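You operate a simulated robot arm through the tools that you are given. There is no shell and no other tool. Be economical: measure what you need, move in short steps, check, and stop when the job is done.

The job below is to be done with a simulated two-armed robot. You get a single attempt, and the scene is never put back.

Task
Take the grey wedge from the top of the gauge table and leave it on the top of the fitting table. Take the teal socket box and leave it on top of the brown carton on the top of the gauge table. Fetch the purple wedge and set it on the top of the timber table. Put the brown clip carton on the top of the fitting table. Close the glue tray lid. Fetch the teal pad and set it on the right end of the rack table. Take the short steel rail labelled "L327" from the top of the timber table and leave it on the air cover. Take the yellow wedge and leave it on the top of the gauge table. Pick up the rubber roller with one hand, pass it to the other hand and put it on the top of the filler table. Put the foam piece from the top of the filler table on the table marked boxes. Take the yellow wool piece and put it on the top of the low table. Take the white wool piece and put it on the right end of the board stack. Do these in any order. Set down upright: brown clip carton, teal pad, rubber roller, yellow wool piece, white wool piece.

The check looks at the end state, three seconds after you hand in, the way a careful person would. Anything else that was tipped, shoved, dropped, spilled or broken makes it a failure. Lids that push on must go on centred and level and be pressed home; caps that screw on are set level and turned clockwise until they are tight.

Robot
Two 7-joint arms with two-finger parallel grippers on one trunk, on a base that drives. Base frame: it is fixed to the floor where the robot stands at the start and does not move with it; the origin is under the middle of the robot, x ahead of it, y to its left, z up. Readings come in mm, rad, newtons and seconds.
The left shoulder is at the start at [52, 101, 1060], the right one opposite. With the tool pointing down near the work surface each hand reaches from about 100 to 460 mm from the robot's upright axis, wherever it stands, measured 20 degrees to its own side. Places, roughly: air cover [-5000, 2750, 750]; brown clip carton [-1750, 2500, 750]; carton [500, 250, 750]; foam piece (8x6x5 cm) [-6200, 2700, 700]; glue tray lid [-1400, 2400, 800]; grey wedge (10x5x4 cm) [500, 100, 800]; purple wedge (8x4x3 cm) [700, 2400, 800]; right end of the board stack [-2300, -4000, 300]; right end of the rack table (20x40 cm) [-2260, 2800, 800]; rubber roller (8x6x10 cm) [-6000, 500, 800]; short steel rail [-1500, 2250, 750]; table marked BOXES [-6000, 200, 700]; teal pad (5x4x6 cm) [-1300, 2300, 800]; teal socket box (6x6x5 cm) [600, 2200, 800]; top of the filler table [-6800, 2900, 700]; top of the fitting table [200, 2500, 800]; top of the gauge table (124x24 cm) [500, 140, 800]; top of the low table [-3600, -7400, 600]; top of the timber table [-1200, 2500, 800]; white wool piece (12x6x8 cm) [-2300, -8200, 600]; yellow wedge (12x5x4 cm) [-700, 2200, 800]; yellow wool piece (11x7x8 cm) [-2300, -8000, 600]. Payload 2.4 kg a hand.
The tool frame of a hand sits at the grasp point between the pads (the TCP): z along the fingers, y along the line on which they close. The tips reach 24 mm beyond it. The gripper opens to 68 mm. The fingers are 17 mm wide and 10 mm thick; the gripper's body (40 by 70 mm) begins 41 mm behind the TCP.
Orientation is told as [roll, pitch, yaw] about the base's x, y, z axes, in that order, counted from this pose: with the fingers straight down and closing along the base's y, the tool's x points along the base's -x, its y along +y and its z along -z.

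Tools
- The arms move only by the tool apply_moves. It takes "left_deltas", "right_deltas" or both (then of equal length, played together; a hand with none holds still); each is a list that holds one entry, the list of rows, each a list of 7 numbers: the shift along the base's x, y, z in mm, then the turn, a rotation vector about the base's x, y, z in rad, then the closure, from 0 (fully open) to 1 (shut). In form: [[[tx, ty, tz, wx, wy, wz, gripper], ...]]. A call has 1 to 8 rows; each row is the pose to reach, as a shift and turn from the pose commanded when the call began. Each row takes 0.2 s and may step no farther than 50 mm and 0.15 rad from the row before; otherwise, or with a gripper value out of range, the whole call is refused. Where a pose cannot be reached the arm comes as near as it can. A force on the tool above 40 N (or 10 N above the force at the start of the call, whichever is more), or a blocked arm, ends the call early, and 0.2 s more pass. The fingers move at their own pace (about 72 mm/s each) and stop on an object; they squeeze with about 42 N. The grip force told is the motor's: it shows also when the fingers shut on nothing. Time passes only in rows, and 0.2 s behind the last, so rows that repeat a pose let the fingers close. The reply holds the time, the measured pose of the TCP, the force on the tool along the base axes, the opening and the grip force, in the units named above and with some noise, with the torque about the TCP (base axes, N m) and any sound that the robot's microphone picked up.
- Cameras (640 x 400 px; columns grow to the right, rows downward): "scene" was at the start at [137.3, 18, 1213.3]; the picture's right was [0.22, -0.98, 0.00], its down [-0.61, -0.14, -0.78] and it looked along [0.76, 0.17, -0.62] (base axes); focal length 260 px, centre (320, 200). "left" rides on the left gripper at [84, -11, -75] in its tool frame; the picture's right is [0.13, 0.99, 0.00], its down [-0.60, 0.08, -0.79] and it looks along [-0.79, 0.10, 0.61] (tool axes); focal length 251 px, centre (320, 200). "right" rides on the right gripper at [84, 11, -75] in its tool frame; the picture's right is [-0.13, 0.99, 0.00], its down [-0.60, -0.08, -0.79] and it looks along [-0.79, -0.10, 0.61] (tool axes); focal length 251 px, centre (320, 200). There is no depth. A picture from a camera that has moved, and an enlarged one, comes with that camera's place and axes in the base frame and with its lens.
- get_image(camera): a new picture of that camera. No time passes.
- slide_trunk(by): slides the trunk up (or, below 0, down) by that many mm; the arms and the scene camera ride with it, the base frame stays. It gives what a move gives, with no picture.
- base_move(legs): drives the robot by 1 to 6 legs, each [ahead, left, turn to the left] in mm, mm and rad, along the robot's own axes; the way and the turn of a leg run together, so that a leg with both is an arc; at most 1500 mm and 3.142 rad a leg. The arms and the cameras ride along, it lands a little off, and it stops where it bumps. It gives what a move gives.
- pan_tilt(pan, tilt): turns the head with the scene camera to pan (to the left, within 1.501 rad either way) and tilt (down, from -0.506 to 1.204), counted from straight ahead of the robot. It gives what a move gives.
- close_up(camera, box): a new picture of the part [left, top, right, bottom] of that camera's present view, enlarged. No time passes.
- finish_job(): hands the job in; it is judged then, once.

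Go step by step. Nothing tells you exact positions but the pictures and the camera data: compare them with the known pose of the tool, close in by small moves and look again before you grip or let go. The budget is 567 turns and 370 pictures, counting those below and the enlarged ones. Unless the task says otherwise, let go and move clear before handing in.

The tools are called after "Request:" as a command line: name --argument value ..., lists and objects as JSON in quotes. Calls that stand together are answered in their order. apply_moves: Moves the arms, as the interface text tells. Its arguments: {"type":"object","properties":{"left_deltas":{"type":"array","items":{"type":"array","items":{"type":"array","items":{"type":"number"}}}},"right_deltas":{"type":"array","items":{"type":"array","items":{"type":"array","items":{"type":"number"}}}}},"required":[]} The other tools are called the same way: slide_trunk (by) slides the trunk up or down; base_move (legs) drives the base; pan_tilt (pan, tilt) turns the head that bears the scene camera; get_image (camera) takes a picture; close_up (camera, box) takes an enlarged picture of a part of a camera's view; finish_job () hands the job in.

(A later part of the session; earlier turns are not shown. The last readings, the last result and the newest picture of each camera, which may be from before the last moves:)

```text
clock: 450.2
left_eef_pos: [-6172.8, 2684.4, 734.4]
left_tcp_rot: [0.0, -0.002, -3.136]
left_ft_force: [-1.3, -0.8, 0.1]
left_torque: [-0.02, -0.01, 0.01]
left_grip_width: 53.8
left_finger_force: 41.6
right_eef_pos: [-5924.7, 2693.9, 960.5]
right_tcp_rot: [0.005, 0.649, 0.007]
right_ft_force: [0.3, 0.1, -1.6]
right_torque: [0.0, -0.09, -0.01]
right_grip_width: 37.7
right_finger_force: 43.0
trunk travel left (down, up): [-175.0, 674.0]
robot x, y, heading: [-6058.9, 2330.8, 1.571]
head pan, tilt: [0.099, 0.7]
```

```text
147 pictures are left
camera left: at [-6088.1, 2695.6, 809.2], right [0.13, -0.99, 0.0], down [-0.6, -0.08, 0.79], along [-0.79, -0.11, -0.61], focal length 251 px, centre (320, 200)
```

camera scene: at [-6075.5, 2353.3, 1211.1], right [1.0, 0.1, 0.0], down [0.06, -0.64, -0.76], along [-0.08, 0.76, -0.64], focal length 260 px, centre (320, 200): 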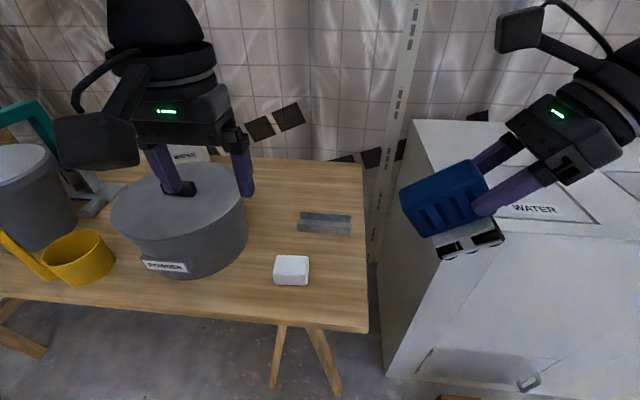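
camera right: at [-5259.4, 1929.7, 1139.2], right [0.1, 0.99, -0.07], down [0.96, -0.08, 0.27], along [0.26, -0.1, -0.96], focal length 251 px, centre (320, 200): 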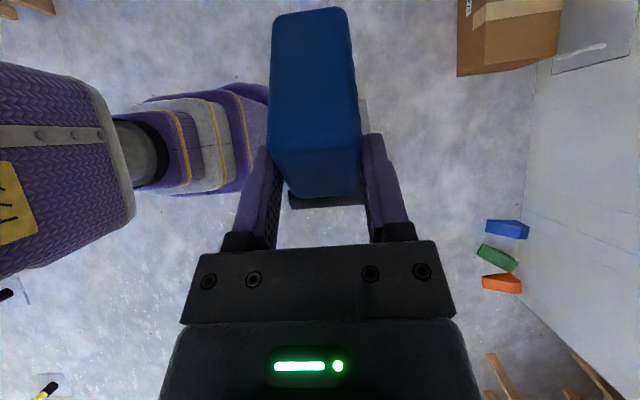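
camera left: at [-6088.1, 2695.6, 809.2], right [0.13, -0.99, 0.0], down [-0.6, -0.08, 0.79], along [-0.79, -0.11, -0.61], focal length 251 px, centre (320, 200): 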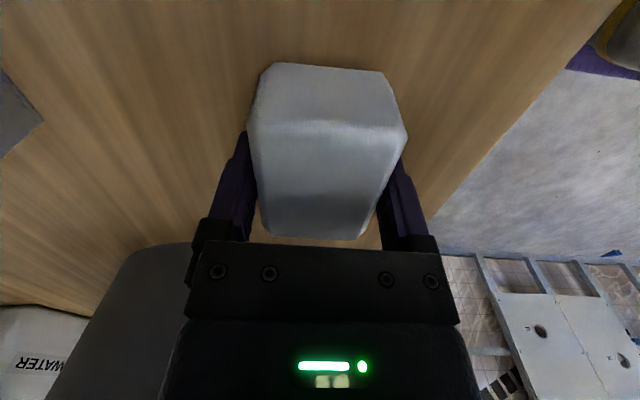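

Foam gripped. I'll lift it clear and move it aside over the left.

Request:
apply_moves --left_deltas '[[[0, 0, 40, 0, 0, 0, 1], [0, 0, 88, 0, 0, 0, 1], [0, 0, 136, 0, 0, 0, 1], [0, -5, 184, 0, 0, 0, 1], [-10, -25, 225, 0, 0, 0, 1], [-45, -60, 235, 0, 0, 0, 1], [-80, -90, 240, 0, 0, 0, 1], [-115, -115, 245, 0, 0, 0, 1]]]'

Request:
get_image --camera "scene"

```text
refused: row 6 steps farther than a row can; nothing moved
```

```text
146 pictures are left
camera scene: at [-6069.6, 2495.2, 1109.2], right [1.0, 0.1, 0.0], down [0.06, -0.64, -0.76], along [-0.08, 0.76, -0.64], focal length 260 px, centre (320, 200)
```

scene: 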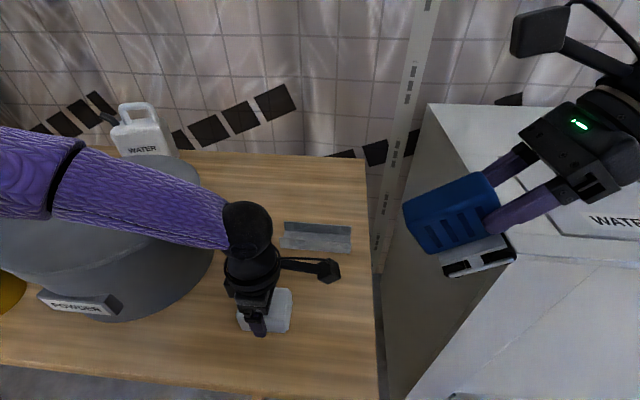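

Request:
apply_moves --left_deltas '[[[0, 0, 40, 0, 0, 0, 1], [0, 0, 85, 0, 0, 0, 1], [0, 0, 130, 0, 0, 0, 1], [0, -5, 175, 0, 0, 0, 1], [-5, -20, 215, 0, 0, 0, 1], [-30, -50, 235, 0, 0, 0, 1], [-60, -80, 245, 0, 0, 0, 1], [-90, -110, 245, 0, 0, 0, 1]]]'

Request:
get_image --camera "scene"

```text
clock: 452.0
left_eef_pos: [-6258.3, 2579.2, 978.3]
left_tcp_rot: [0.0, 0.004, -3.137]
left_ft_force: [-0.5, -0.2, -0.8]
left_torque: [-0.05, 0.0, 0.03]
left_grip_width: 53.5
left_finger_force: 42.1
right_eef_pos: [-5925.7, 2695.2, 960.7]
right_tcp_rot: [0.009, 0.649, 0.008]
right_ft_force: [0.3, -0.1, -3.1]
right_torque: [0.0, -0.08, -0.03]
right_grip_width: 37.7
right_finger_force: 41.7
trunk travel left (down, up): [-175.0, 674.0]
robot x, y, heading: [-6062.2, 2332.1, 1.572]
head pan, tilt: [0.099, 0.7]
```

```text
145 pictures are left
camera scene: at [-6069.7, 2495.1, 1109.2], right [1.0, 0.1, 0.0], down [0.06, -0.64, -0.76], along [-0.08, 0.76, -0.64], focal length 260 px, centre (320, 200)
```

scene: 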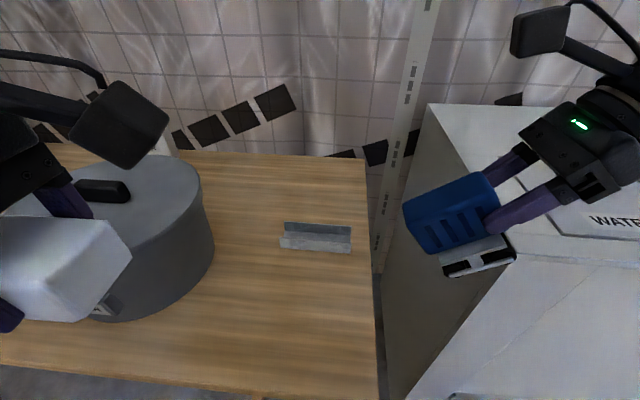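

Now the right hand: I'll bring the roller left over the cleared spot while rotating it upright.

Request:
apply_moves --right_deltas '[[[-35, -11, 0, 0, 0.1, 0, 1], [-70, -22, 0, 0, 0.2, 0, 1], [-105, -33, -10, 0, 0.3, 0, 1], [-140, -44, -20, 0, 0.4, 0, 1], [-170, -55, -35, 0, 0.5, 0, 1], [-190, -55, -50, 0, 0.6, 0, 1], [-200, -55, -60, 0, 0.65, 0, 1]]]'

Request:
get_image --camera "scene"

Request:
get_image --camera "left"

```text
clock: 453.6
left_eef_pos: [-6256.7, 2580.6, 979.2]
left_tcp_rot: [-0.003, 0.0, -3.136]
left_ft_force: [0.1, 0.3, -0.6]
left_torque: [0.02, -0.02, -0.05]
left_grip_width: 53.6
left_finger_force: 42.5
right_eef_pos: [-6124.3, 2639.4, 901.4]
right_tcp_rot: [0.025, 1.3, 0.023]
right_ft_force: [1.3, -0.9, -3.0]
right_torque: [0.0, -0.11, 0.0]
right_grip_width: 37.7
right_finger_force: 41.9
trunk travel left (down, up): [-175.0, 674.0]
robot x, y, heading: [-6060.9, 2331.8, 1.569]
head pan, tilt: [0.099, 0.7]
```

```text
144 pictures are left
camera scene: at [-6069.8, 2495.1, 1109.2], right [1.0, 0.1, 0.0], down [0.06, -0.64, -0.76], along [-0.08, 0.76, -0.64], focal length 260 px, centre (320, 200)
```

scene: 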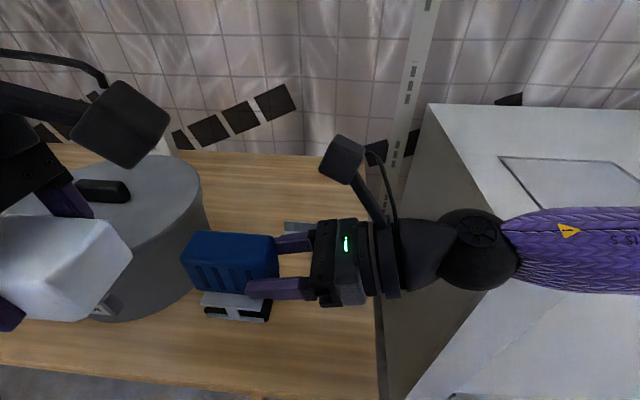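

```text
143 pictures are left
camera left: at [-6173.0, 2590.7, 1054.3], right [0.13, -0.99, 0.0], down [-0.6, -0.08, 0.79], along [-0.79, -0.11, -0.61], focal length 251 px, centre (320, 200)
```

left: 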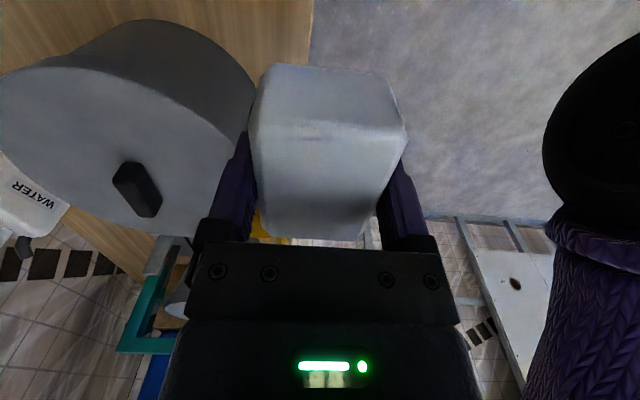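

The roller is upright now. I'll lower it in stages, watching for contact with the white unit on the right.

Request:
apply_moves --right_deltas '[[[-8, -3, -20, 0, 0, 0, 1], [-16, -6, -40, 0, 0, 0, 1], [-25, -9, -60, 0, 0, 0, 1], [-25, -9, -80, 0, 0, 0, 1]]]'

Request:
get_image --camera "scene"

```text
clock: 454.6
left_eef_pos: [-6257.2, 2579.5, 977.6]
left_tcp_rot: [-0.002, 0.0, -3.138]
left_ft_force: [1.4, -0.6, 0.3]
left_torque: [-0.01, -0.01, 0.0]
left_grip_width: 53.4
left_finger_force: 42.3
right_eef_pos: [-6137.5, 2643.6, 835.6]
right_tcp_rot: [0.017, 1.298, 0.021]
right_ft_force: [0.0, -0.9, -1.7]
right_torque: [0.01, -0.08, 0.0]
right_grip_width: 37.9
right_finger_force: 42.2
right hand out of reach, approached as far as the arm can: row 2, 3, 4
trunk travel left (down, up): [-175.0, 674.0]
robot x, y, heading: [-6057.4, 2329.2, 1.572]
head pan, tilt: [0.099, 0.7]
```

```text
142 pictures are left
camera scene: at [-6069.8, 2494.9, 1109.2], right [1.0, 0.1, 0.0], down [0.06, -0.64, -0.76], along [-0.08, 0.76, -0.64], focal length 260 px, centre (320, 200)
```

scene: 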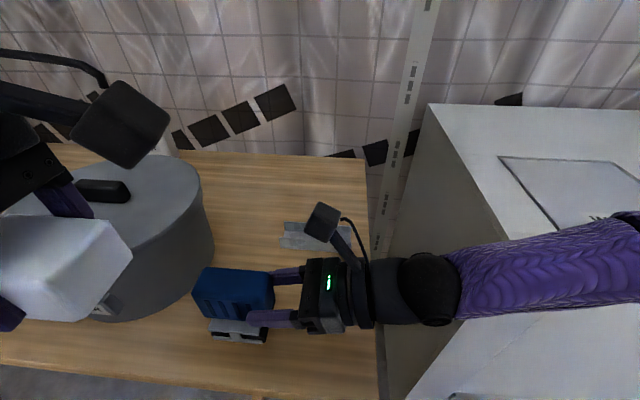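

The reach is short here and the forearm is near the white unit. I'll lift, turn the robot right by 0.4 so the arm comes from the front, and shift left.

Request:
apply_moves --right_deltas '[[[0, 0, 30, 0, 0, 0, 1], [5, 0, 70, 0, 0, 0, 1]]]' --left_deltas '[[[0, 0, 35, 0, 0, 0, 1], [0, 0, 70, 0, 0, 0, 1]]]'

Request:
base_move --legs '[[0, 0, -0.4], [-50, 118, 0]]'

Request:
pan_tilt --pan 0.4 --tilt 0.7

Request:
get_image --camera "scene"

```text
clock: 455.2
left_eef_pos: [-6260.4, 2575.7, 1049.7]
left_tcp_rot: [-0.002, 0.001, -3.138]
left_ft_force: [-0.3, -0.8, -0.7]
left_torque: [0.02, 0.0, 0.01]
left_grip_width: 53.4
left_finger_force: 42.2
right_eef_pos: [-6131.3, 2645.4, 904.9]
right_tcp_rot: [0.025, 1.297, 0.027]
right_ft_force: [0.4, 0.5, -2.3]
right_torque: [0.03, -0.13, 0.0]
right_grip_width: 37.5
right_finger_force: 41.8
trunk travel left (down, up): [-175.0, 674.0]
robot x, y, heading: [-6061.6, 2333.5, 1.574]
head pan, tilt: [0.099, 0.7]
```

```text
clock: 457.7
left_eef_pos: [-6279.5, 2634.8, 1047.8]
left_tcp_rot: [0.0, -0.001, 2.748]
left_ft_force: [0.1, -0.1, 0.4]
left_torque: [0.01, -0.01, 0.01]
left_grip_width: 53.5
left_finger_force: 41.5
right_eef_pos: [-6132.6, 2648.0, 904.6]
right_tcp_rot: [0.025, 1.299, -0.371]
right_ft_force: [-0.2, 0.4, -1.9]
right_torque: [-0.04, -0.11, 0.0]
right_grip_width: 37.7
right_finger_force: 42.2
trunk travel left (down, up): [-175.0, 674.0]
robot x, y, heading: [-6190.1, 2334.4, 1.172]
head pan, tilt: [0.099, 0.7]
```

```text
clock: 458.5
left_eef_pos: [-6278.4, 2634.2, 1048.7]
left_tcp_rot: [-0.002, 0.0, 2.75]
left_ft_force: [-0.1, 0.2, -0.5]
left_torque: [0.01, 0.01, 0.0]
left_grip_width: 53.4
left_finger_force: 42.1
right_eef_pos: [-6132.0, 2649.2, 905.0]
right_tcp_rot: [0.027, 1.299, -0.372]
right_ft_force: [0.5, 0.2, -2.2]
right_torque: [-0.04, -0.09, -0.04]
right_grip_width: 37.7
right_finger_force: 41.7
trunk travel left (down, up): [-175.0, 674.0]
robot x, y, heading: [-6189.7, 2332.8, 1.172]
head pan, tilt: [0.4, 0.7]
```

```text
141 pictures are left
camera scene: at [-6159.1, 2490.2, 1109.2], right [1.0, 0.0, 0.0], down [0.0, -0.64, -0.76], along [0.0, 0.76, -0.64], focal length 260 px, centre (320, 200)
```

scene: 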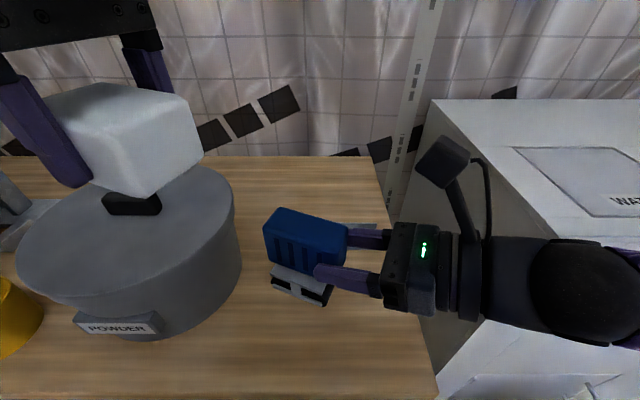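

Request:
slide_trunk --by -80

Request:
get_image --camera "scene"

```text
clock: 459.7
left_eef_pos: [-6277.6, 2635.4, 967.9]
left_tcp_rot: [-0.001, 0.0, 2.749]
left_ft_force: [1.0, 0.2, 0.3]
left_torque: [-0.01, 0.0, -0.02]
left_grip_width: 53.6
left_finger_force: 41.8
right_eef_pos: [-6132.4, 2648.8, 826.0]
right_tcp_rot: [0.026, 1.298, -0.37]
right_ft_force: [-0.1, 0.2, -2.7]
right_torque: [-0.05, -0.11, -0.01]
right_grip_width: 37.6
right_finger_force: 42.0
trunk travel left (down, up): [-95.0, 755.0]
robot x, y, heading: [-6189.3, 2334.4, 1.172]
head pan, tilt: [0.4, 0.7]
```

```text
140 pictures are left
camera scene: at [-6149.5, 2513.1, 1026.8], right [1.0, 0.0, 0.0], down [0.0, -0.64, -0.76], along [0.0, 0.76, -0.64], focal length 260 px, centre (320, 200)
```

scene: 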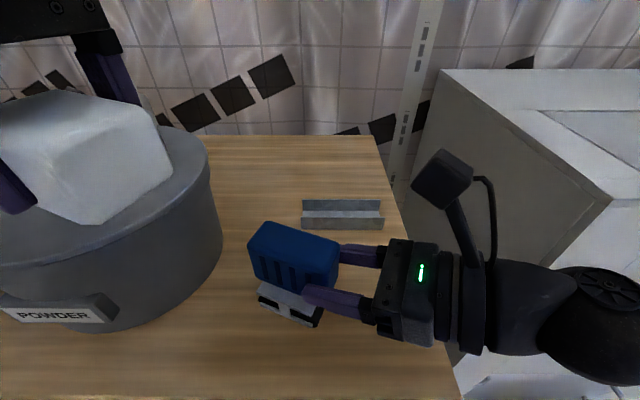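

Request:
apply_moves --right_deltas '[[[0, 0, -12, 0, 0, 0, 1], [0, 0, -24, 0, 0, 0, 1], [0, 0, -36, 0, 0, 0, 1], [0, 0, -42, 0, 0, 0, 1]]]'

Request:
close_up --camera "scene" --box '[220, 200, 420, 380]'

```text
clock: 460.7
left_eef_pos: [-6278.0, 2634.1, 968.7]
left_tcp_rot: [-0.001, -0.001, 2.75]
left_ft_force: [0.9, 0.8, 1.4]
left_torque: [0.03, 0.0, -0.02]
left_grip_width: 53.5
left_finger_force: 42.3
right_eef_pos: [-6132.1, 2648.5, 785.5]
right_tcp_rot: [0.023, 1.3, -0.373]
right_ft_force: [-0.2, -0.3, -2.1]
right_torque: [-0.06, -0.12, -0.01]
right_grip_width: 37.8
right_finger_force: 42.0
right hand out of reach, approached as far as the arm can: row 4
trunk travel left (down, up): [-95.0, 755.0]
robot x, y, heading: [-6188.9, 2332.0, 1.173]
head pan, tilt: [0.4, 0.7]
```

```text
2.22 times, centred on (320, 290) of scene
camera zoom: at [-6149.5, 2513.2, 1026.7], right [1.0, 0.0, 0.0], down [0.0, -0.64, -0.76], along [0.0, 0.76, -0.64], focal length 577 px, centre (320, 0)
```

zoom: 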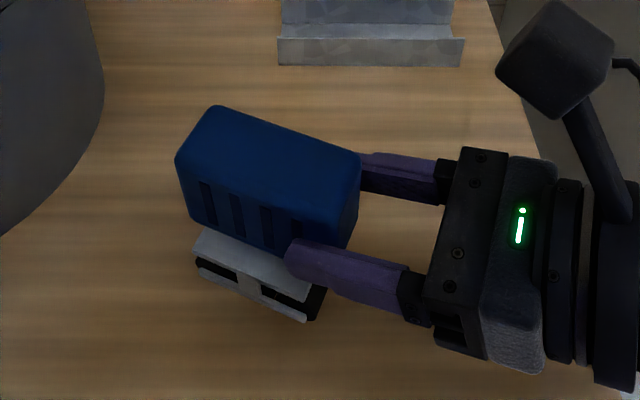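

Request:
apply_moves --left_deltas '[[[0, 0, 30, 0, 0, 0, 1], [0, 0, 50, 0, 0, 0, 1]]]'

Request:
slide_trunk --by -8

```text
clock: 461.3
left_eef_pos: [-6279.5, 2633.7, 1019.2]
left_tcp_rot: [-0.001, 0.0, 2.75]
left_ft_force: [-0.4, -0.1, 0.2]
left_torque: [-0.02, 0.03, 0.0]
left_grip_width: 53.6
left_finger_force: 41.8
right_eef_pos: [-6132.4, 2646.5, 787.0]
right_tcp_rot: [0.024, 1.298, -0.373]
right_ft_force: [0.4, -0.4, -2.5]
right_torque: [-0.04, -0.11, -0.01]
right_grip_width: 37.6
right_finger_force: 41.9
trunk travel left (down, up): [-95.0, 755.0]
robot x, y, heading: [-6188.0, 2331.5, 1.175]
head pan, tilt: [0.4, 0.7]
```

```text
clock: 461.8
left_eef_pos: [-6278.2, 2635.2, 1010.3]
left_tcp_rot: [-0.003, 0.0, 2.75]
left_ft_force: [-0.7, 0.3, -0.3]
left_torque: [0.0, 0.01, 0.0]
left_grip_width: 53.6
left_finger_force: 42.2
right_eef_pos: [-6131.5, 2649.5, 780.2]
right_tcp_rot: [0.025, 1.298, -0.372]
right_ft_force: [0.7, -0.8, -3.1]
right_torque: [-0.04, -0.09, -0.03]
right_grip_width: 37.6
right_finger_force: 42.1
trunk travel left (down, up): [-87.0, 762.0]
robot x, y, heading: [-6192.5, 2332.2, 1.173]
head pan, tilt: [0.4, 0.7]
```

Request:
apply_moves --right_deltas '[[[0, 0, 12, 0, 0, 0, 1], [0, 0, 24, 0, 0, 0, 1]]]'

Request:
slide_trunk --by -26

Request:
apply_moves --right_deltas '[[[0, 0, -2, 0, 0, 0, 1], [0, 0, -4, 0, 0, 0, 1], [0, 0, -6, 0, 0, 0, 1], [0, 0, -8, 0, 0, 0, 1]]]'

Request:
close_up --camera "scene" --box '[220, 200, 420, 380]'

```text
clock: 462.4
left_eef_pos: [-6277.7, 2635.5, 1010.5]
left_tcp_rot: [-0.001, 0.001, 2.75]
left_ft_force: [-0.4, 0.5, -0.3]
left_torque: [0.0, 0.01, 0.0]
left_grip_width: 53.4
left_finger_force: 42.1
right_eef_pos: [-6131.8, 2649.8, 801.1]
right_tcp_rot: [0.024, 1.298, -0.373]
right_ft_force: [0.1, 0.2, -2.6]
right_torque: [-0.04, -0.08, 0.03]
right_grip_width: 37.6
right_finger_force: 42.3
trunk travel left (down, up): [-87.0, 762.0]
robot x, y, heading: [-6188.7, 2336.0, 1.173]
head pan, tilt: [0.4, 0.7]
```

```text
clock: 463.1
left_eef_pos: [-6278.4, 2634.9, 984.8]
left_tcp_rot: [0.0, 0.0, 2.748]
left_ft_force: [0.1, 0.2, -0.2]
left_torque: [-0.01, -0.02, -0.03]
left_grip_width: 53.2
left_finger_force: 42.0
right_eef_pos: [-6131.6, 2647.9, 777.0]
right_tcp_rot: [0.027, 1.298, -0.37]
right_ft_force: [-0.5, -0.4, -2.8]
right_torque: [-0.05, -0.11, -0.01]
right_grip_width: 37.5
right_finger_force: 41.8
trunk travel left (down, up): [-61.0, 788.0]
robot x, y, heading: [-6187.1, 2330.5, 1.176]
head pan, tilt: [0.4, 0.7]
```

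```text
clock: 464.1
left_eef_pos: [-6278.1, 2636.1, 984.8]
left_tcp_rot: [-0.001, -0.001, 2.749]
left_ft_force: [-0.5, 0.3, 0.3]
left_torque: [0.02, 0.0, 0.0]
left_grip_width: 53.4
left_finger_force: 42.2
right_eef_pos: [-6132.3, 2648.7, 766.9]
right_tcp_rot: [0.026, 1.299, -0.372]
right_ft_force: [0.0, 0.9, -0.7]
right_torque: [-0.08, -0.07, 0.01]
right_grip_width: 37.8
right_finger_force: 42.1
trunk travel left (down, up): [-61.0, 788.0]
robot x, y, heading: [-6190.2, 2334.9, 1.171]
head pan, tilt: [0.4, 0.7]
```

```text
2.22 times, centred on (320, 290) of scene
camera zoom: at [-6144.9, 2524.1, 991.4], right [1.0, 0.0, 0.0], down [0.0, -0.64, -0.76], along [0.0, 0.76, -0.64], focal length 577 px, centre (320, 0)
```

zoom: 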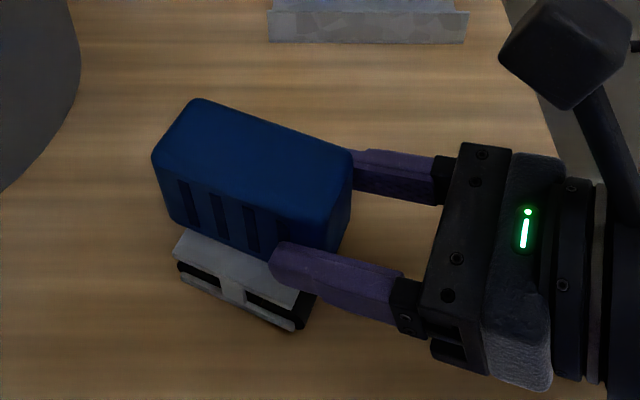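

Request:
apply_moves --right_deltas '[[[0, 0, -1, 0, 0, 0, 1], [0, 0, -2, 0, 0, 0, 1], [0, 0, -3, 0, 0, 0, 1], [0, 0, -3, 0, 0, 0, 1]]]'

```text
clock: 465.1
left_eef_pos: [-6277.9, 2634.1, 984.7]
left_tcp_rot: [-0.001, -0.002, 2.748]
left_ft_force: [0.3, 0.3, -0.2]
left_torque: [0.01, -0.02, -0.01]
left_grip_width: 53.7
left_finger_force: 41.6
right_eef_pos: [-6132.4, 2649.4, 766.1]
right_tcp_rot: [0.033, 1.302, -0.366]
right_ft_force: [4.3, 4.2, 31.2]
right_torque: [-0.32, 0.56, -0.14]
right_grip_width: 37.9
right_finger_force: 42.1
trunk travel left (down, up): [-61.0, 788.0]
robot x, y, heading: [-6188.5, 2331.4, 1.173]
head pan, tilt: [0.4, 0.7]
```

The roller has touched down. I'll ease off and open, then withdraw along the tool axis.

Request:
apply_moves --right_deltas '[[[0, 0, 1.5, 0, 0, 0, 1], [0, 0, 1.5, 0, 0, 0, 0.5], [0, 0, 1.5, 0, 0, 0, 0.1], [0, 0, 1.5, 0, 0, 0, 0], [18, -7, 7, 0, 0, 0, 0], [45, -17, 15, 0, 0, 0, 0], [80, -31, 26, 0, 0, 0, 0], [110, -45, 50, 0, 0, 0, 0]]]'

Request:
get_image --camera "scene"

```text
clock: 466.9
left_eef_pos: [-6278.3, 2635.3, 983.9]
left_tcp_rot: [-0.001, 0.002, 2.75]
left_ft_force: [0.4, -0.3, 0.2]
left_torque: [-0.02, 0.0, -0.03]
left_grip_width: 53.4
left_finger_force: 41.3
right_eef_pos: [-6022.0, 2603.5, 814.0]
right_tcp_rot: [0.024, 1.301, -0.374]
right_ft_force: [-0.1, 0.5, 0.2]
right_torque: [0.01, -0.01, 0.0]
right_grip_width: 68.3
right_finger_force: 0.1
trunk travel left (down, up): [-61.0, 788.0]
robot x, y, heading: [-6191.7, 2334.5, 1.17]
head pan, tilt: [0.4, 0.7]
```

```text
137 pictures are left
camera scene: at [-6144.9, 2524.1, 991.4], right [1.0, 0.0, 0.0], down [0.0, -0.64, -0.76], along [0.0, 0.76, -0.64], focal length 260 px, centre (320, 200)
```

scene: 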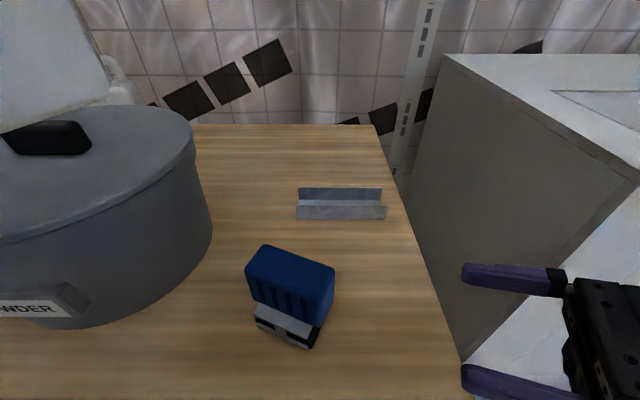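

The roller stands upright on the filler table. I'll raise the trunk, back off, and straighten the right hand.

Request:
slide_trunk --by 214

Request:
base_move --legs '[[-368, -156, 0], [0, 0, 0.4]]'

Request:
apply_moves --right_deltas '[[[0, 0, 0, 0, -0.15, 0, 0], [0, 0, 0, 0, -0.3, 0, 0], [0, 0, 0, 0, -0.45, 0, 0], [0, 0, 0, 0, -0.6, 0, 0], [0, 0, 0, 0, -0.75, 0, 0], [0, 0, 0, 0, -0.9, 0, 0], [0, 0, 0, 0, -1.05, 0, 0], [0, 0, 0, 0, -1.2, 0, 0]]]'

Request:
get_image --camera "scene"

```text
clock: 469.2
left_eef_pos: [-6278.4, 2636.8, 1199.8]
left_tcp_rot: [-0.001, -0.001, 2.751]
left_ft_force: [0.2, 0.3, -0.8]
left_torque: [-0.02, 0.02, -0.04]
left_grip_width: 53.3
left_finger_force: 42.6
right_eef_pos: [-6022.5, 2603.2, 1029.2]
right_tcp_rot: [0.025, 1.298, -0.373]
right_ft_force: [0.2, 1.3, -0.5]
right_torque: [-0.02, -0.01, 0.01]
right_grip_width: 67.9
right_finger_force: 0.0
trunk travel left (down, up): [-275.0, 574.0]
robot x, y, heading: [-6190.8, 2332.2, 1.178]
head pan, tilt: [0.4, 0.7]
```

```text
clock: 472.9
left_eef_pos: [-6388.8, 2179.7, 1199.0]
left_tcp_rot: [-0.003, 0.0, -3.137]
left_ft_force: [0.3, 0.0, 0.0]
left_torque: [-0.01, 0.0, 0.03]
left_grip_width: 53.4
left_finger_force: 42.2
right_eef_pos: [-6140.6, 2248.8, 1030.2]
right_tcp_rot: [0.028, 1.298, 0.027]
right_ft_force: [-0.8, -0.8, -0.3]
right_torque: [0.0, 0.03, -0.03]
right_grip_width: 68.0
right_finger_force: 0.1
trunk travel left (down, up): [-275.0, 574.0]
robot x, y, heading: [-6190.9, 1931.9, 1.576]
head pan, tilt: [0.4, 0.7]
```

```text
clock: 474.7
left_eef_pos: [-6388.7, 2179.0, 1197.6]
left_tcp_rot: [0.001, -0.001, -3.136]
left_ft_force: [0.2, -0.1, 0.5]
left_torque: [-0.01, 0.01, 0.02]
left_grip_width: 53.4
left_finger_force: 42.4
right_eef_pos: [-6140.4, 2249.0, 1029.3]
right_tcp_rot: [0.003, 0.099, 0.002]
right_ft_force: [0.6, 0.2, 0.6]
right_torque: [-0.04, 0.0, 0.0]
right_grip_width: 68.0
right_finger_force: 0.0
trunk travel left (down, up): [-275.0, 574.0]
robot x, y, heading: [-6188.1, 1935.2, 1.573]
head pan, tilt: [0.4, 0.7]
```

```text
136 pictures are left
camera scene: at [-6223.0, 2066.2, 1211.0], right [0.92, 0.39, 0.0], down [0.25, -0.59, -0.76], along [-0.3, 0.7, -0.64], focal length 260 px, centre (320, 200)
```

scene: 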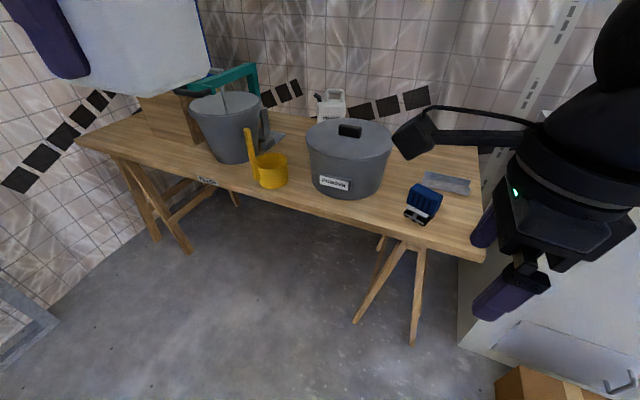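

All good there. I'll normalise the hands and drive round to the BOXES table.

Request:
apply_moves --right_deltas '[[[15, 0, 0, 0, -0.1, 0, 0], [30, 0, 0, 0, -0.1, 0.14, 0], [45, 0, 0, 0, -0.1, 0.28, 0], [60, 0, 0, 0, -0.1, 0.42, 0], [70, 0, 0, 0, -0.1, 0.56, 0], [70, 0, 0, 0, -0.1, 0.7, 0], [70, 0, 0, 0, -0.1, 0.84, 0], [70, 0, 0, 0, -0.1, 0.98, 0]]]' --left_deltas '[[[0, 0, -20, 0, 0, 0, 1], [0, 0, -40, 0, 0, 0, 1], [0, 0, -60, 0, 0, 0, 1], [0, 0, -80, 0, 0, 0, 1], [0, 0, -100, 0, 0, 0, 1], [0, 0, -120, 0, 0, 0, 1], [0, 0, -130, 0, 0, 0, 1], [0, 0, -130, 0, 0, 0, 1]]]'

Request:
apply_moves --right_deltas '[[[0, 0, 10, 0, 0, 0.15, 0], [0, 0, 20, 0, 0, 0.3, 0], [0, 0, 30, 0, 0, 0.45, 0], [0, 0, 40, 0, 0, 0.59, 0]]]'

Request:
base_move --legs '[[0, -1000, 0], [0, 0, 1.571], [0, 1380, 0], [200, 0, 0]]'

Request:
pan_tilt --pan 0.2 --tilt 0.55

Request:
get_image --camera "scene"

```text
clock: 476.5
left_eef_pos: [-6388.3, 2180.0, 1067.6]
left_tcp_rot: [0.001, 0.0, -3.137]
left_ft_force: [-0.9, -0.5, 0.7]
left_torque: [0.02, 0.02, -0.02]
left_grip_width: 53.8
left_finger_force: 42.0
right_eef_pos: [-6071.2, 2248.5, 1029.2]
right_tcp_rot: [-0.045, 0.013, 0.986]
right_ft_force: [0.4, -0.8, 0.1]
right_torque: [-0.02, 0.01, -0.01]
right_grip_width: 67.9
right_finger_force: 0.0
trunk travel left (down, up): [-275.0, 574.0]
robot x, y, heading: [-6189.8, 1933.6, 1.571]
head pan, tilt: [0.4, 0.7]
```

```text
clock: 477.5
left_eef_pos: [-6389.4, 2179.1, 1069.3]
left_tcp_rot: [-0.002, -0.001, -3.136]
left_ft_force: [0.1, -0.5, 0.0]
left_torque: [0.02, 0.02, -0.02]
left_grip_width: 53.7
left_finger_force: 41.9
right_eef_pos: [-6072.8, 2248.9, 1071.4]
right_tcp_rot: [-0.043, 0.016, 1.577]
right_ft_force: [0.3, 0.5, 0.3]
right_torque: [-0.02, -0.02, -0.02]
right_grip_width: 68.1
right_finger_force: 0.1
trunk travel left (down, up): [-275.0, 574.0]
robot x, y, heading: [-6188.7, 1934.1, 1.567]
head pan, tilt: [0.4, 0.7]
```

```text
clock: 494.1
left_eef_pos: [-5631.2, 347.0, 1067.5]
left_tcp_rot: [-0.002, 0.0, -1.531]
left_ft_force: [0.1, 0.2, 0.1]
left_torque: [0.02, 0.01, 0.01]
left_grip_width: 53.5
left_finger_force: 41.3
right_eef_pos: [-5711.5, 661.0, 1070.7]
right_tcp_rot: [-0.043, 0.015, -3.101]
right_ft_force: [-0.1, -0.5, 0.4]
right_torque: [-0.01, 0.0, 0.03]
right_grip_width: 68.1
right_finger_force: 0.1
trunk travel left (down, up): [-275.0, 574.0]
robot x, y, heading: [-5394.5, 556.7, -3.108]
head pan, tilt: [0.4, 0.7]
```

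```text
clock: 494.8
left_eef_pos: [-5630.1, 347.6, 1068.1]
left_tcp_rot: [-0.001, -0.001, -1.533]
left_ft_force: [-0.1, 0.5, 0.4]
left_torque: [-0.01, -0.03, 0.03]
left_grip_width: 53.4
left_finger_force: 42.2
right_eef_pos: [-5711.0, 660.3, 1070.9]
right_tcp_rot: [-0.043, 0.014, -3.106]
right_ft_force: [-0.9, -0.4, 0.4]
right_torque: [-0.01, 0.01, 0.01]
right_grip_width: 68.0
right_finger_force: 0.3
trunk travel left (down, up): [-275.0, 574.0]
robot x, y, heading: [-5393.0, 555.0, -3.104]
head pan, tilt: [0.201, 0.55]
```

```text
135 pictures are left
camera scene: at [-5534.7, 531.1, 1224.2], right [-0.23, 0.97, 0.0], down [0.51, 0.12, -0.85], along [-0.83, -0.2, -0.52], focal length 260 px, centre (320, 200)
```

scene: 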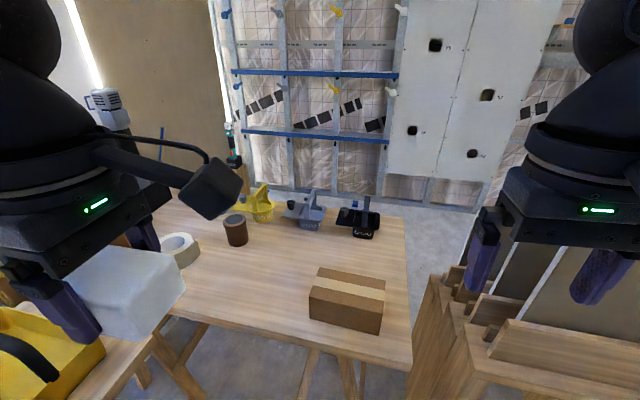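

Request:
close_up --camera "scene" --box '[160, 170, 430, 390]'

Request:
get_image --camera "right"

```text
1.82 times, centred on (295, 280) of scene
camera zoom: at [-5534.7, 531.1, 1224.2], right [-0.23, 0.97, 0.0], down [0.51, 0.12, -0.85], along [-0.83, -0.2, -0.52], focal length 472 px, centre (366, 54)
```

zoom: 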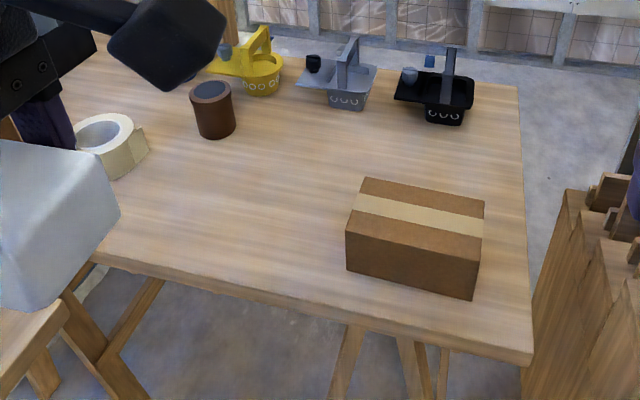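

```text
133 pictures are left
camera right: at [-5628.9, 649.5, 1145.8], right [-0.09, -0.99, -0.05], down [-0.62, 0.02, 0.79], along [-0.78, 0.1, -0.62], focal length 251 px, centre (320, 200)
```

right: 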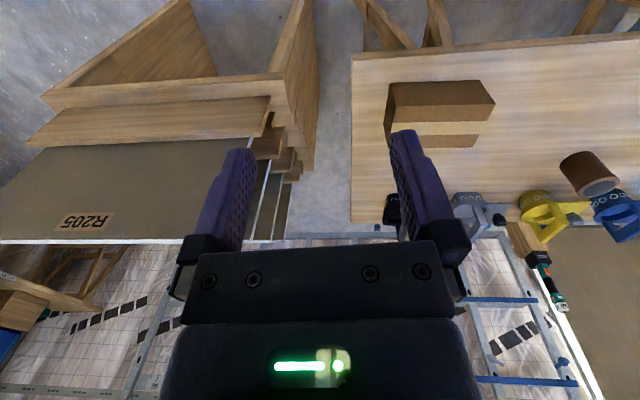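

This is the table at the BOXES location, and there's free wood near (−5905, 350). I'll move in and bring the foam over it.

Request:
base_move --legs '[[0, 0, -0.037], [150, 95, 0]]'

Request:
apply_moves --left_deltas '[[[-30, 24, -10, 0, 0, 0, 1], [-60, 48, -30, 0, 0, 0, 1], [-90, 72, -60, 0, 0, 0, 1], [-122, 96, -85, 0, 0, 0, 1]]]'

Request:
get_image --camera "scene"

Request:
get_image --camera "left"

```text
clock: 496.7
left_eef_pos: [-5788.0, 261.1, 1068.4]
left_tcp_rot: [-0.002, -0.001, -1.57]
left_ft_force: [0.6, 0.9, 0.6]
left_torque: [0.01, -0.04, 0.02]
left_grip_width: 53.3
left_finger_force: 41.8
right_eef_pos: [-5857.2, 576.5, 1070.0]
right_tcp_rot: [-0.043, 0.017, -3.141]
right_ft_force: [-0.3, -0.1, -0.4]
right_torque: [0.0, -0.01, 0.02]
right_grip_width: 68.0
right_finger_force: 0.1
trunk travel left (down, up): [-275.0, 574.0]
robot x, y, heading: [-5540.7, 460.4, 3.139]
head pan, tilt: [0.201, 0.55]
```

```text
clock: 497.7
left_eef_pos: [-5912.2, 356.3, 981.3]
left_tcp_rot: [-0.004, 0.002, -1.568]
left_ft_force: [0.5, 0.5, -0.9]
left_torque: [0.03, -0.01, 0.0]
left_grip_width: 53.5
left_finger_force: 41.9
right_eef_pos: [-5857.1, 577.5, 1070.4]
right_tcp_rot: [-0.045, 0.017, -3.14]
right_ft_force: [0.1, -0.4, -0.6]
right_torque: [0.04, -0.01, 0.01]
right_grip_width: 68.0
right_finger_force: 0.0
trunk travel left (down, up): [-275.0, 574.0]
robot x, y, heading: [-5543.2, 458.7, 3.143]
head pan, tilt: [0.201, 0.55]
```

```text
132 pictures are left
camera scene: at [-5685.2, 441.0, 1224.1], right [-0.2, 0.98, 0.0], down [0.51, 0.1, -0.85], along [-0.84, -0.17, -0.52], focal length 260 px, centre (320, 200)
```

scene: 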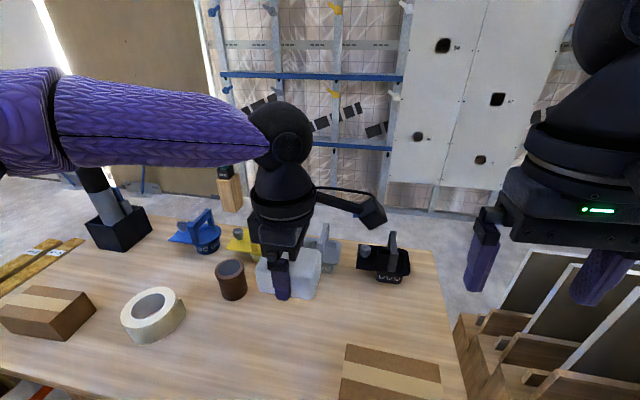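

```text
131 pictures are left
camera left: at [-5922.9, 440.3, 1056.3], right [0.99, 0.13, 0.0], down [0.08, -0.6, 0.79], along [0.1, -0.79, -0.61], focal length 251 px, centre (320, 200)
```

left: 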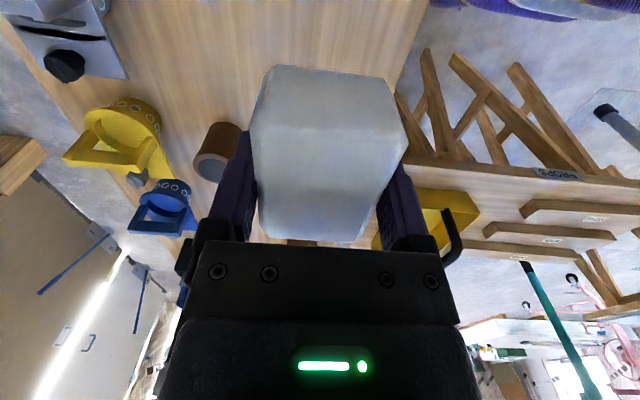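

Request:
apply_moves --left_deltas '[[[3, -2, -45, 0, 0, 0, 1], [6, -4, -90, 0, 0, 0, 1], [6, -4, -130, 0, 0, 0, 1], [6, -4, -165, 0, 0, 0, 1], [6, -4, -185, 0, 0, 0, 1]]]'

Request:
close_up --camera "scene" --box '[180, 220, 420, 400]'

```text
clock: 498.9
left_eef_pos: [-5896.6, 338.7, 807.4]
left_tcp_rot: [-0.001, 0.003, -1.568]
left_ft_force: [-0.2, 0.4, 0.6]
left_torque: [0.05, -0.02, 0.0]
left_grip_width: 53.2
left_finger_force: 42.1
left hand out of reach, approached as far as the arm can: row 4, 5
right_eef_pos: [-5857.6, 578.3, 1069.7]
right_tcp_rot: [-0.043, 0.014, -3.142]
right_ft_force: [0.2, 0.5, 0.9]
right_torque: [0.0, 0.01, 0.0]
right_grip_width: 68.4
right_finger_force: 0.1
trunk travel left (down, up): [-275.0, 574.0]
robot x, y, heading: [-5542.4, 457.9, 3.142]
head pan, tilt: [0.201, 0.55]
```

```text
2.22 times, centred on (300, 310) of scene
camera zoom: at [-5684.8, 441.0, 1224.2], right [-0.2, 0.98, 0.0], down [0.51, 0.1, -0.85], along [-0.84, -0.17, -0.52], focal length 577 px, centre (364, -44)
```

zoom: 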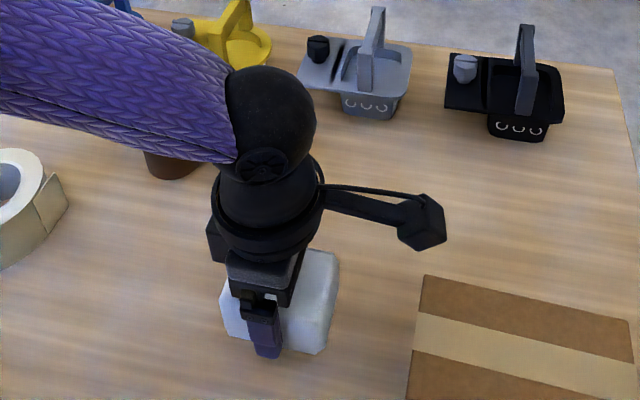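

Request:
apply_moves --left_deltas '[[[0, 0, 30, 0, 0, 0, 1]]]'

Request:
slide_trunk --by -60

Request:
apply_moves --left_deltas '[[[0, 0, -3, 0, 0, 0, 1], [0, 0, -6, 0, 0, 0, 1], [0, 0, -8, 0, 0, 0, 1], [0, 0, -10, 0, 0, 0, 1], [0, 0, -12, 0, 0, 0, 1]]]'

Request:
close_up --camera "scene" --box '[180, 220, 420, 400]'

```text
clock: 499.3
left_eef_pos: [-5896.6, 339.0, 837.1]
left_tcp_rot: [0.0, 0.002, -1.569]
left_ft_force: [-0.2, 0.1, -0.9]
left_torque: [-0.01, -0.01, 0.02]
left_grip_width: 53.4
left_finger_force: 41.7
right_eef_pos: [-5857.0, 578.0, 1070.6]
right_tcp_rot: [-0.044, 0.012, -3.14]
right_ft_force: [0.0, -0.4, 0.0]
right_torque: [0.0, 0.02, -0.01]
right_grip_width: 68.0
right_finger_force: 0.0
trunk travel left (down, up): [-275.0, 574.0]
robot x, y, heading: [-5541.0, 460.0, 3.141]
head pan, tilt: [0.201, 0.55]
```

```text
clock: 500.3
left_eef_pos: [-5895.9, 339.1, 780.2]
left_tcp_rot: [-0.002, 0.0, -1.568]
left_ft_force: [-0.1, 1.1, 0.6]
left_torque: [0.0, -0.03, 0.01]
left_grip_width: 53.4
left_finger_force: 41.7
right_eef_pos: [-5857.0, 576.6, 1011.2]
right_tcp_rot: [-0.043, 0.014, -3.139]
right_ft_force: [-0.5, 0.6, -0.1]
right_torque: [-0.02, -0.01, -0.01]
right_grip_width: 67.8
right_finger_force: 0.0
trunk travel left (down, up): [-215.0, 635.0]
robot x, y, heading: [-5541.9, 457.8, 3.14]
head pan, tilt: [0.201, 0.55]
```

```text
clock: 501.5
left_eef_pos: [-5896.0, 340.5, 771.8]
left_tcp_rot: [-0.01, 0.004, -1.569]
left_ft_force: [6.4, -1.4, 26.2]
left_torque: [-0.15, -0.56, 0.02]
left_grip_width: 53.4
left_finger_force: 41.4
right_eef_pos: [-5855.6, 576.9, 1012.6]
right_tcp_rot: [-0.044, 0.013, -3.14]
right_ft_force: [-0.7, 0.0, -0.4]
right_torque: [0.0, 0.02, -0.03]
right_grip_width: 67.7
right_finger_force: 0.1
trunk travel left (down, up): [-215.0, 635.0]
robot x, y, heading: [-5540.3, 462.3, 3.14]
head pan, tilt: [0.201, 0.55]
stopped in row 5 (left hand): the force on the tool passed its limit at 42 N (the readings are from after the stop); the commanded pose is now the measured one
```

```text
2.22 times, centred on (300, 310) of scene
camera zoom: at [-5697.1, 441.4, 1163.6], right [-0.2, 0.98, 0.0], down [0.51, 0.1, -0.85], along [-0.84, -0.17, -0.52], focal length 577 px, centre (364, -44)
```

zoom: 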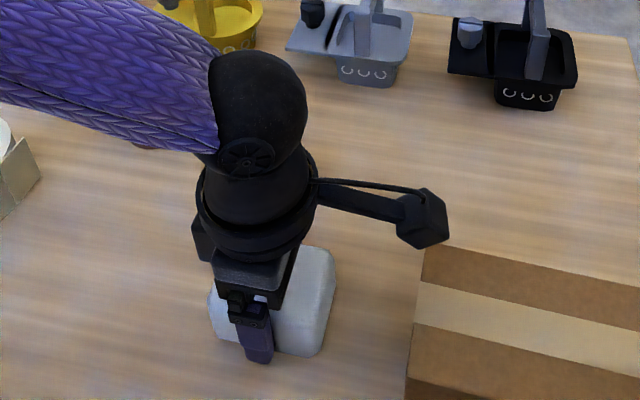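

Contact at 771. I'll ease off, release, and rise.

Request:
apply_moves --left_deltas '[[[0, 0, 2, 0, 0, 0, 1], [0, 0, 2, 0, 0, 0, 0.1], [0, 0, 2, 0, 0, 0, 0], [0, 0, 30, 0, 0, 0, 0], [0, 0, 75, 0, 0, 0, 0], [0, 0, 120, 0, 0, 0, 0], [0, 0, 165, 0, 0, 0, 0], [0, 0, 210, 0, 0, 0, 0]]]'

Request:
get_image --camera "scene"

```text
clock: 503.3
left_eef_pos: [-5894.9, 340.9, 980.9]
left_tcp_rot: [-0.005, 0.002, -1.569]
left_ft_force: [0.3, 0.1, 1.0]
left_torque: [-0.03, -0.02, 0.0]
left_grip_width: 67.8
left_finger_force: 0.1
right_eef_pos: [-5859.1, 577.8, 1010.0]
right_tcp_rot: [-0.044, 0.013, -3.14]
right_ft_force: [-0.1, 1.0, -0.8]
right_torque: [0.02, 0.04, 0.01]
right_grip_width: 67.9
right_finger_force: 0.0
trunk travel left (down, up): [-215.0, 635.0]
robot x, y, heading: [-5544.8, 463.4, 3.138]
head pan, tilt: [0.201, 0.55]
```

```text
128 pictures are left
camera scene: at [-5699.1, 441.1, 1163.2], right [-0.2, 0.98, 0.0], down [0.51, 0.1, -0.85], along [-0.84, -0.17, -0.52], focal length 260 px, centre (320, 200)
```

scene: 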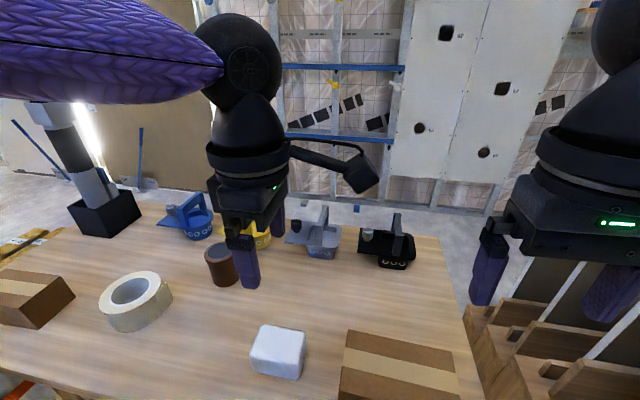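

The foam is placed. Only the two wool pieces remain, far to the south. I'll back out east, reset the hands, and look south.

Request:
slide_trunk --by 60

Request:
base_move --legs '[[-950, 0, 0], [0, 0, 1.571]]'

Request:
apply_moves --left_deltas '[[[0, 0, 0, 0, 0, -0.15, 0], [0, 0, 0, 0, 0, -0.3, 0], [0, 0, 0, 0, 0, -0.45, 0], [0, 0, 0, 0, 0, -0.6, 0], [0, 0, 0, 0, 0, -0.75, 0], [0, 0, 0, 0, 0, -0.9, 0], [0, 0, 0, 0, 0, -1.05, 0], [0, 0, 0, 0, 0, -1.2, 0]]]'

Request:
pan_tilt --pan 0.0 --tilt 0.25

Request:
get_image --camera "scene"

```text
clock: 504.3
left_eef_pos: [-5897.9, 339.8, 1040.8]
left_tcp_rot: [-0.005, 0.002, -1.569]
left_ft_force: [0.2, 1.0, 0.7]
left_torque: [0.02, -0.02, 0.0]
left_grip_width: 68.0
left_finger_force: 0.1
right_eef_pos: [-5857.5, 577.6, 1070.0]
right_tcp_rot: [-0.043, 0.016, -3.141]
right_ft_force: [0.1, 0.9, -0.9]
right_torque: [-0.01, 0.02, 0.02]
right_grip_width: 68.0
right_finger_force: 0.2
trunk travel left (down, up): [-275.0, 574.0]
robot x, y, heading: [-5540.6, 456.6, 3.141]
head pan, tilt: [0.201, 0.55]
```

```text
clock: 513.2
left_eef_pos: [-4451.4, 103.6, 1039.0]
left_tcp_rot: [-0.006, 0.002, 0.004]
left_ft_force: [0.4, -0.4, -0.2]
left_torque: [0.02, -0.01, 0.0]
left_grip_width: 67.9
left_finger_force: 0.0
right_eef_pos: [-4689.5, 143.2, 1070.5]
right_tcp_rot: [-0.043, 0.014, -1.565]
right_ft_force: [-0.1, 0.0, 1.0]
right_torque: [0.0, 0.01, -0.01]
right_grip_width: 68.1
right_finger_force: 0.1
trunk travel left (down, up): [-275.0, 574.0]
robot x, y, heading: [-4575.5, 452.7, -1.567]
head pan, tilt: [0.201, 0.55]
```

```text
clock: 515.0
left_eef_pos: [-4451.9, 102.4, 1039.7]
left_tcp_rot: [-0.007, 0.005, -1.198]
left_ft_force: [0.9, -0.1, 0.8]
left_torque: [0.0, 0.04, -0.01]
left_grip_width: 67.9
left_finger_force: 0.1
right_eef_pos: [-4690.0, 141.9, 1070.6]
right_tcp_rot: [-0.043, 0.016, -1.567]
right_ft_force: [0.0, 0.3, -0.2]
right_torque: [-0.02, -0.02, 0.02]
right_grip_width: 67.8
right_finger_force: 0.0
trunk travel left (down, up): [-275.0, 574.0]
robot x, y, heading: [-4575.2, 457.6, -1.572]
head pan, tilt: [0.201, 0.55]
```

```text
clock: 515.8
left_eef_pos: [-4451.7, 102.2, 1040.5]
left_tcp_rot: [-0.006, 0.003, -1.193]
left_ft_force: [-0.3, -0.2, 0.1]
left_torque: [0.0, -0.02, -0.04]
left_grip_width: 68.1
left_finger_force: 0.0
right_eef_pos: [-4689.9, 143.7, 1070.9]
right_tcp_rot: [-0.042, 0.014, -1.566]
right_ft_force: [0.5, 0.7, 0.0]
right_torque: [0.0, 0.01, 0.01]
right_grip_width: 68.1
right_finger_force: 0.1
trunk travel left (down, up): [-275.0, 574.0]
robot x, y, heading: [-4576.4, 456.0, -1.572]
head pan, tilt: [0.0, 0.25]
```

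```text
127 pictures are left
camera scene: at [-4573.5, 309.6, 1251.8], right [-1.0, 0.0, 0.0], down [0.0, 0.25, -0.97], along [0.0, -0.97, -0.25], focal length 260 px, centre (320, 200)
```

scene: 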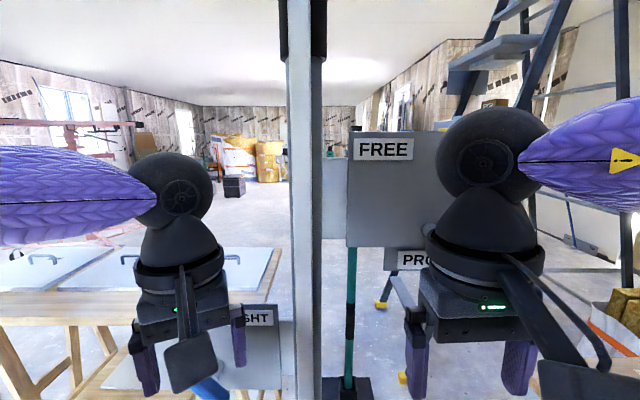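

Request:
pan_tilt --pan 1.0 --tilt 0.25

Request:
get_image --camera "scene"

Request:
pan_tilt --pan -0.2 --tilt 0.6

Request:
get_image --camera "scene"

```text
clock: 517.1
left_eef_pos: [-4451.6, 103.5, 1040.9]
left_tcp_rot: [-0.007, 0.004, -1.194]
left_ft_force: [-0.2, 0.0, -0.2]
left_torque: [0.01, 0.05, -0.01]
left_grip_width: 68.4
left_finger_force: 0.0
right_eef_pos: [-4689.5, 142.0, 1069.7]
right_tcp_rot: [-0.044, 0.013, -1.566]
right_ft_force: [-0.5, -0.3, 0.7]
right_torque: [0.0, 0.02, 0.02]
right_grip_width: 67.8
right_finger_force: 0.0
trunk travel left (down, up): [-275.0, 574.0]
robot x, y, heading: [-4573.1, 455.8, -1.573]
head pan, tilt: [1.0, 0.25]
```

```text
126 pictures are left
camera scene: at [-4495.0, 352.5, 1251.9], right [-0.54, -0.84, 0.0], down [-0.21, 0.13, -0.97], along [0.82, -0.52, -0.25], focal length 260 px, centre (320, 200)
```

scene: 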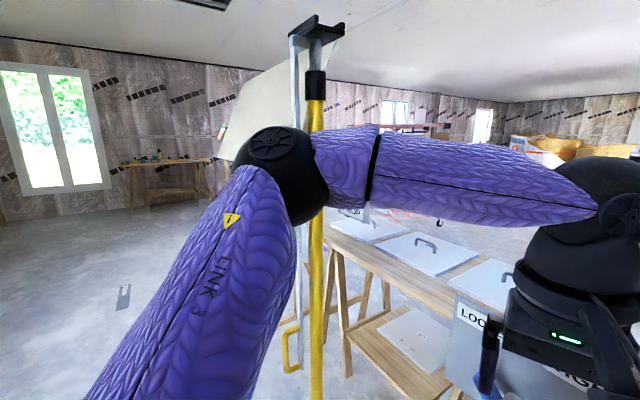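

```text
clock: 518.5
left_eef_pos: [-4451.6, 102.3, 1040.7]
left_tcp_rot: [-0.006, 0.005, -1.194]
left_ft_force: [-0.3, 0.4, -0.1]
left_torque: [0.01, -0.02, 0.0]
left_grip_width: 68.0
left_finger_force: 0.0
right_eef_pos: [-4690.7, 141.8, 1069.8]
right_tcp_rot: [-0.044, 0.013, -1.564]
right_ft_force: [0.1, -0.9, 0.9]
right_torque: [-0.02, 0.0, 0.02]
right_grip_width: 68.3
right_finger_force: 0.0
trunk travel left (down, up): [-275.0, 574.0]
robot x, y, heading: [-4574.3, 458.1, -1.569]
head pan, tilt: [-0.201, 0.6]
```

```text
125 pictures are left
camera scene: at [-4591.1, 316.4, 1219.7], right [-0.98, 0.2, 0.0], down [0.11, 0.55, -0.83], along [-0.16, -0.81, -0.56], focal length 260 px, centre (320, 200)
```

scene: 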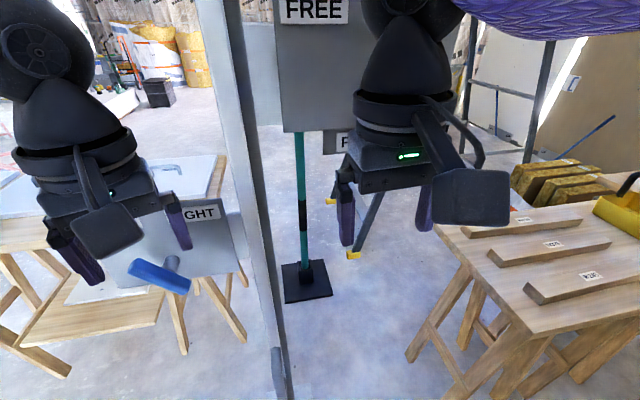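

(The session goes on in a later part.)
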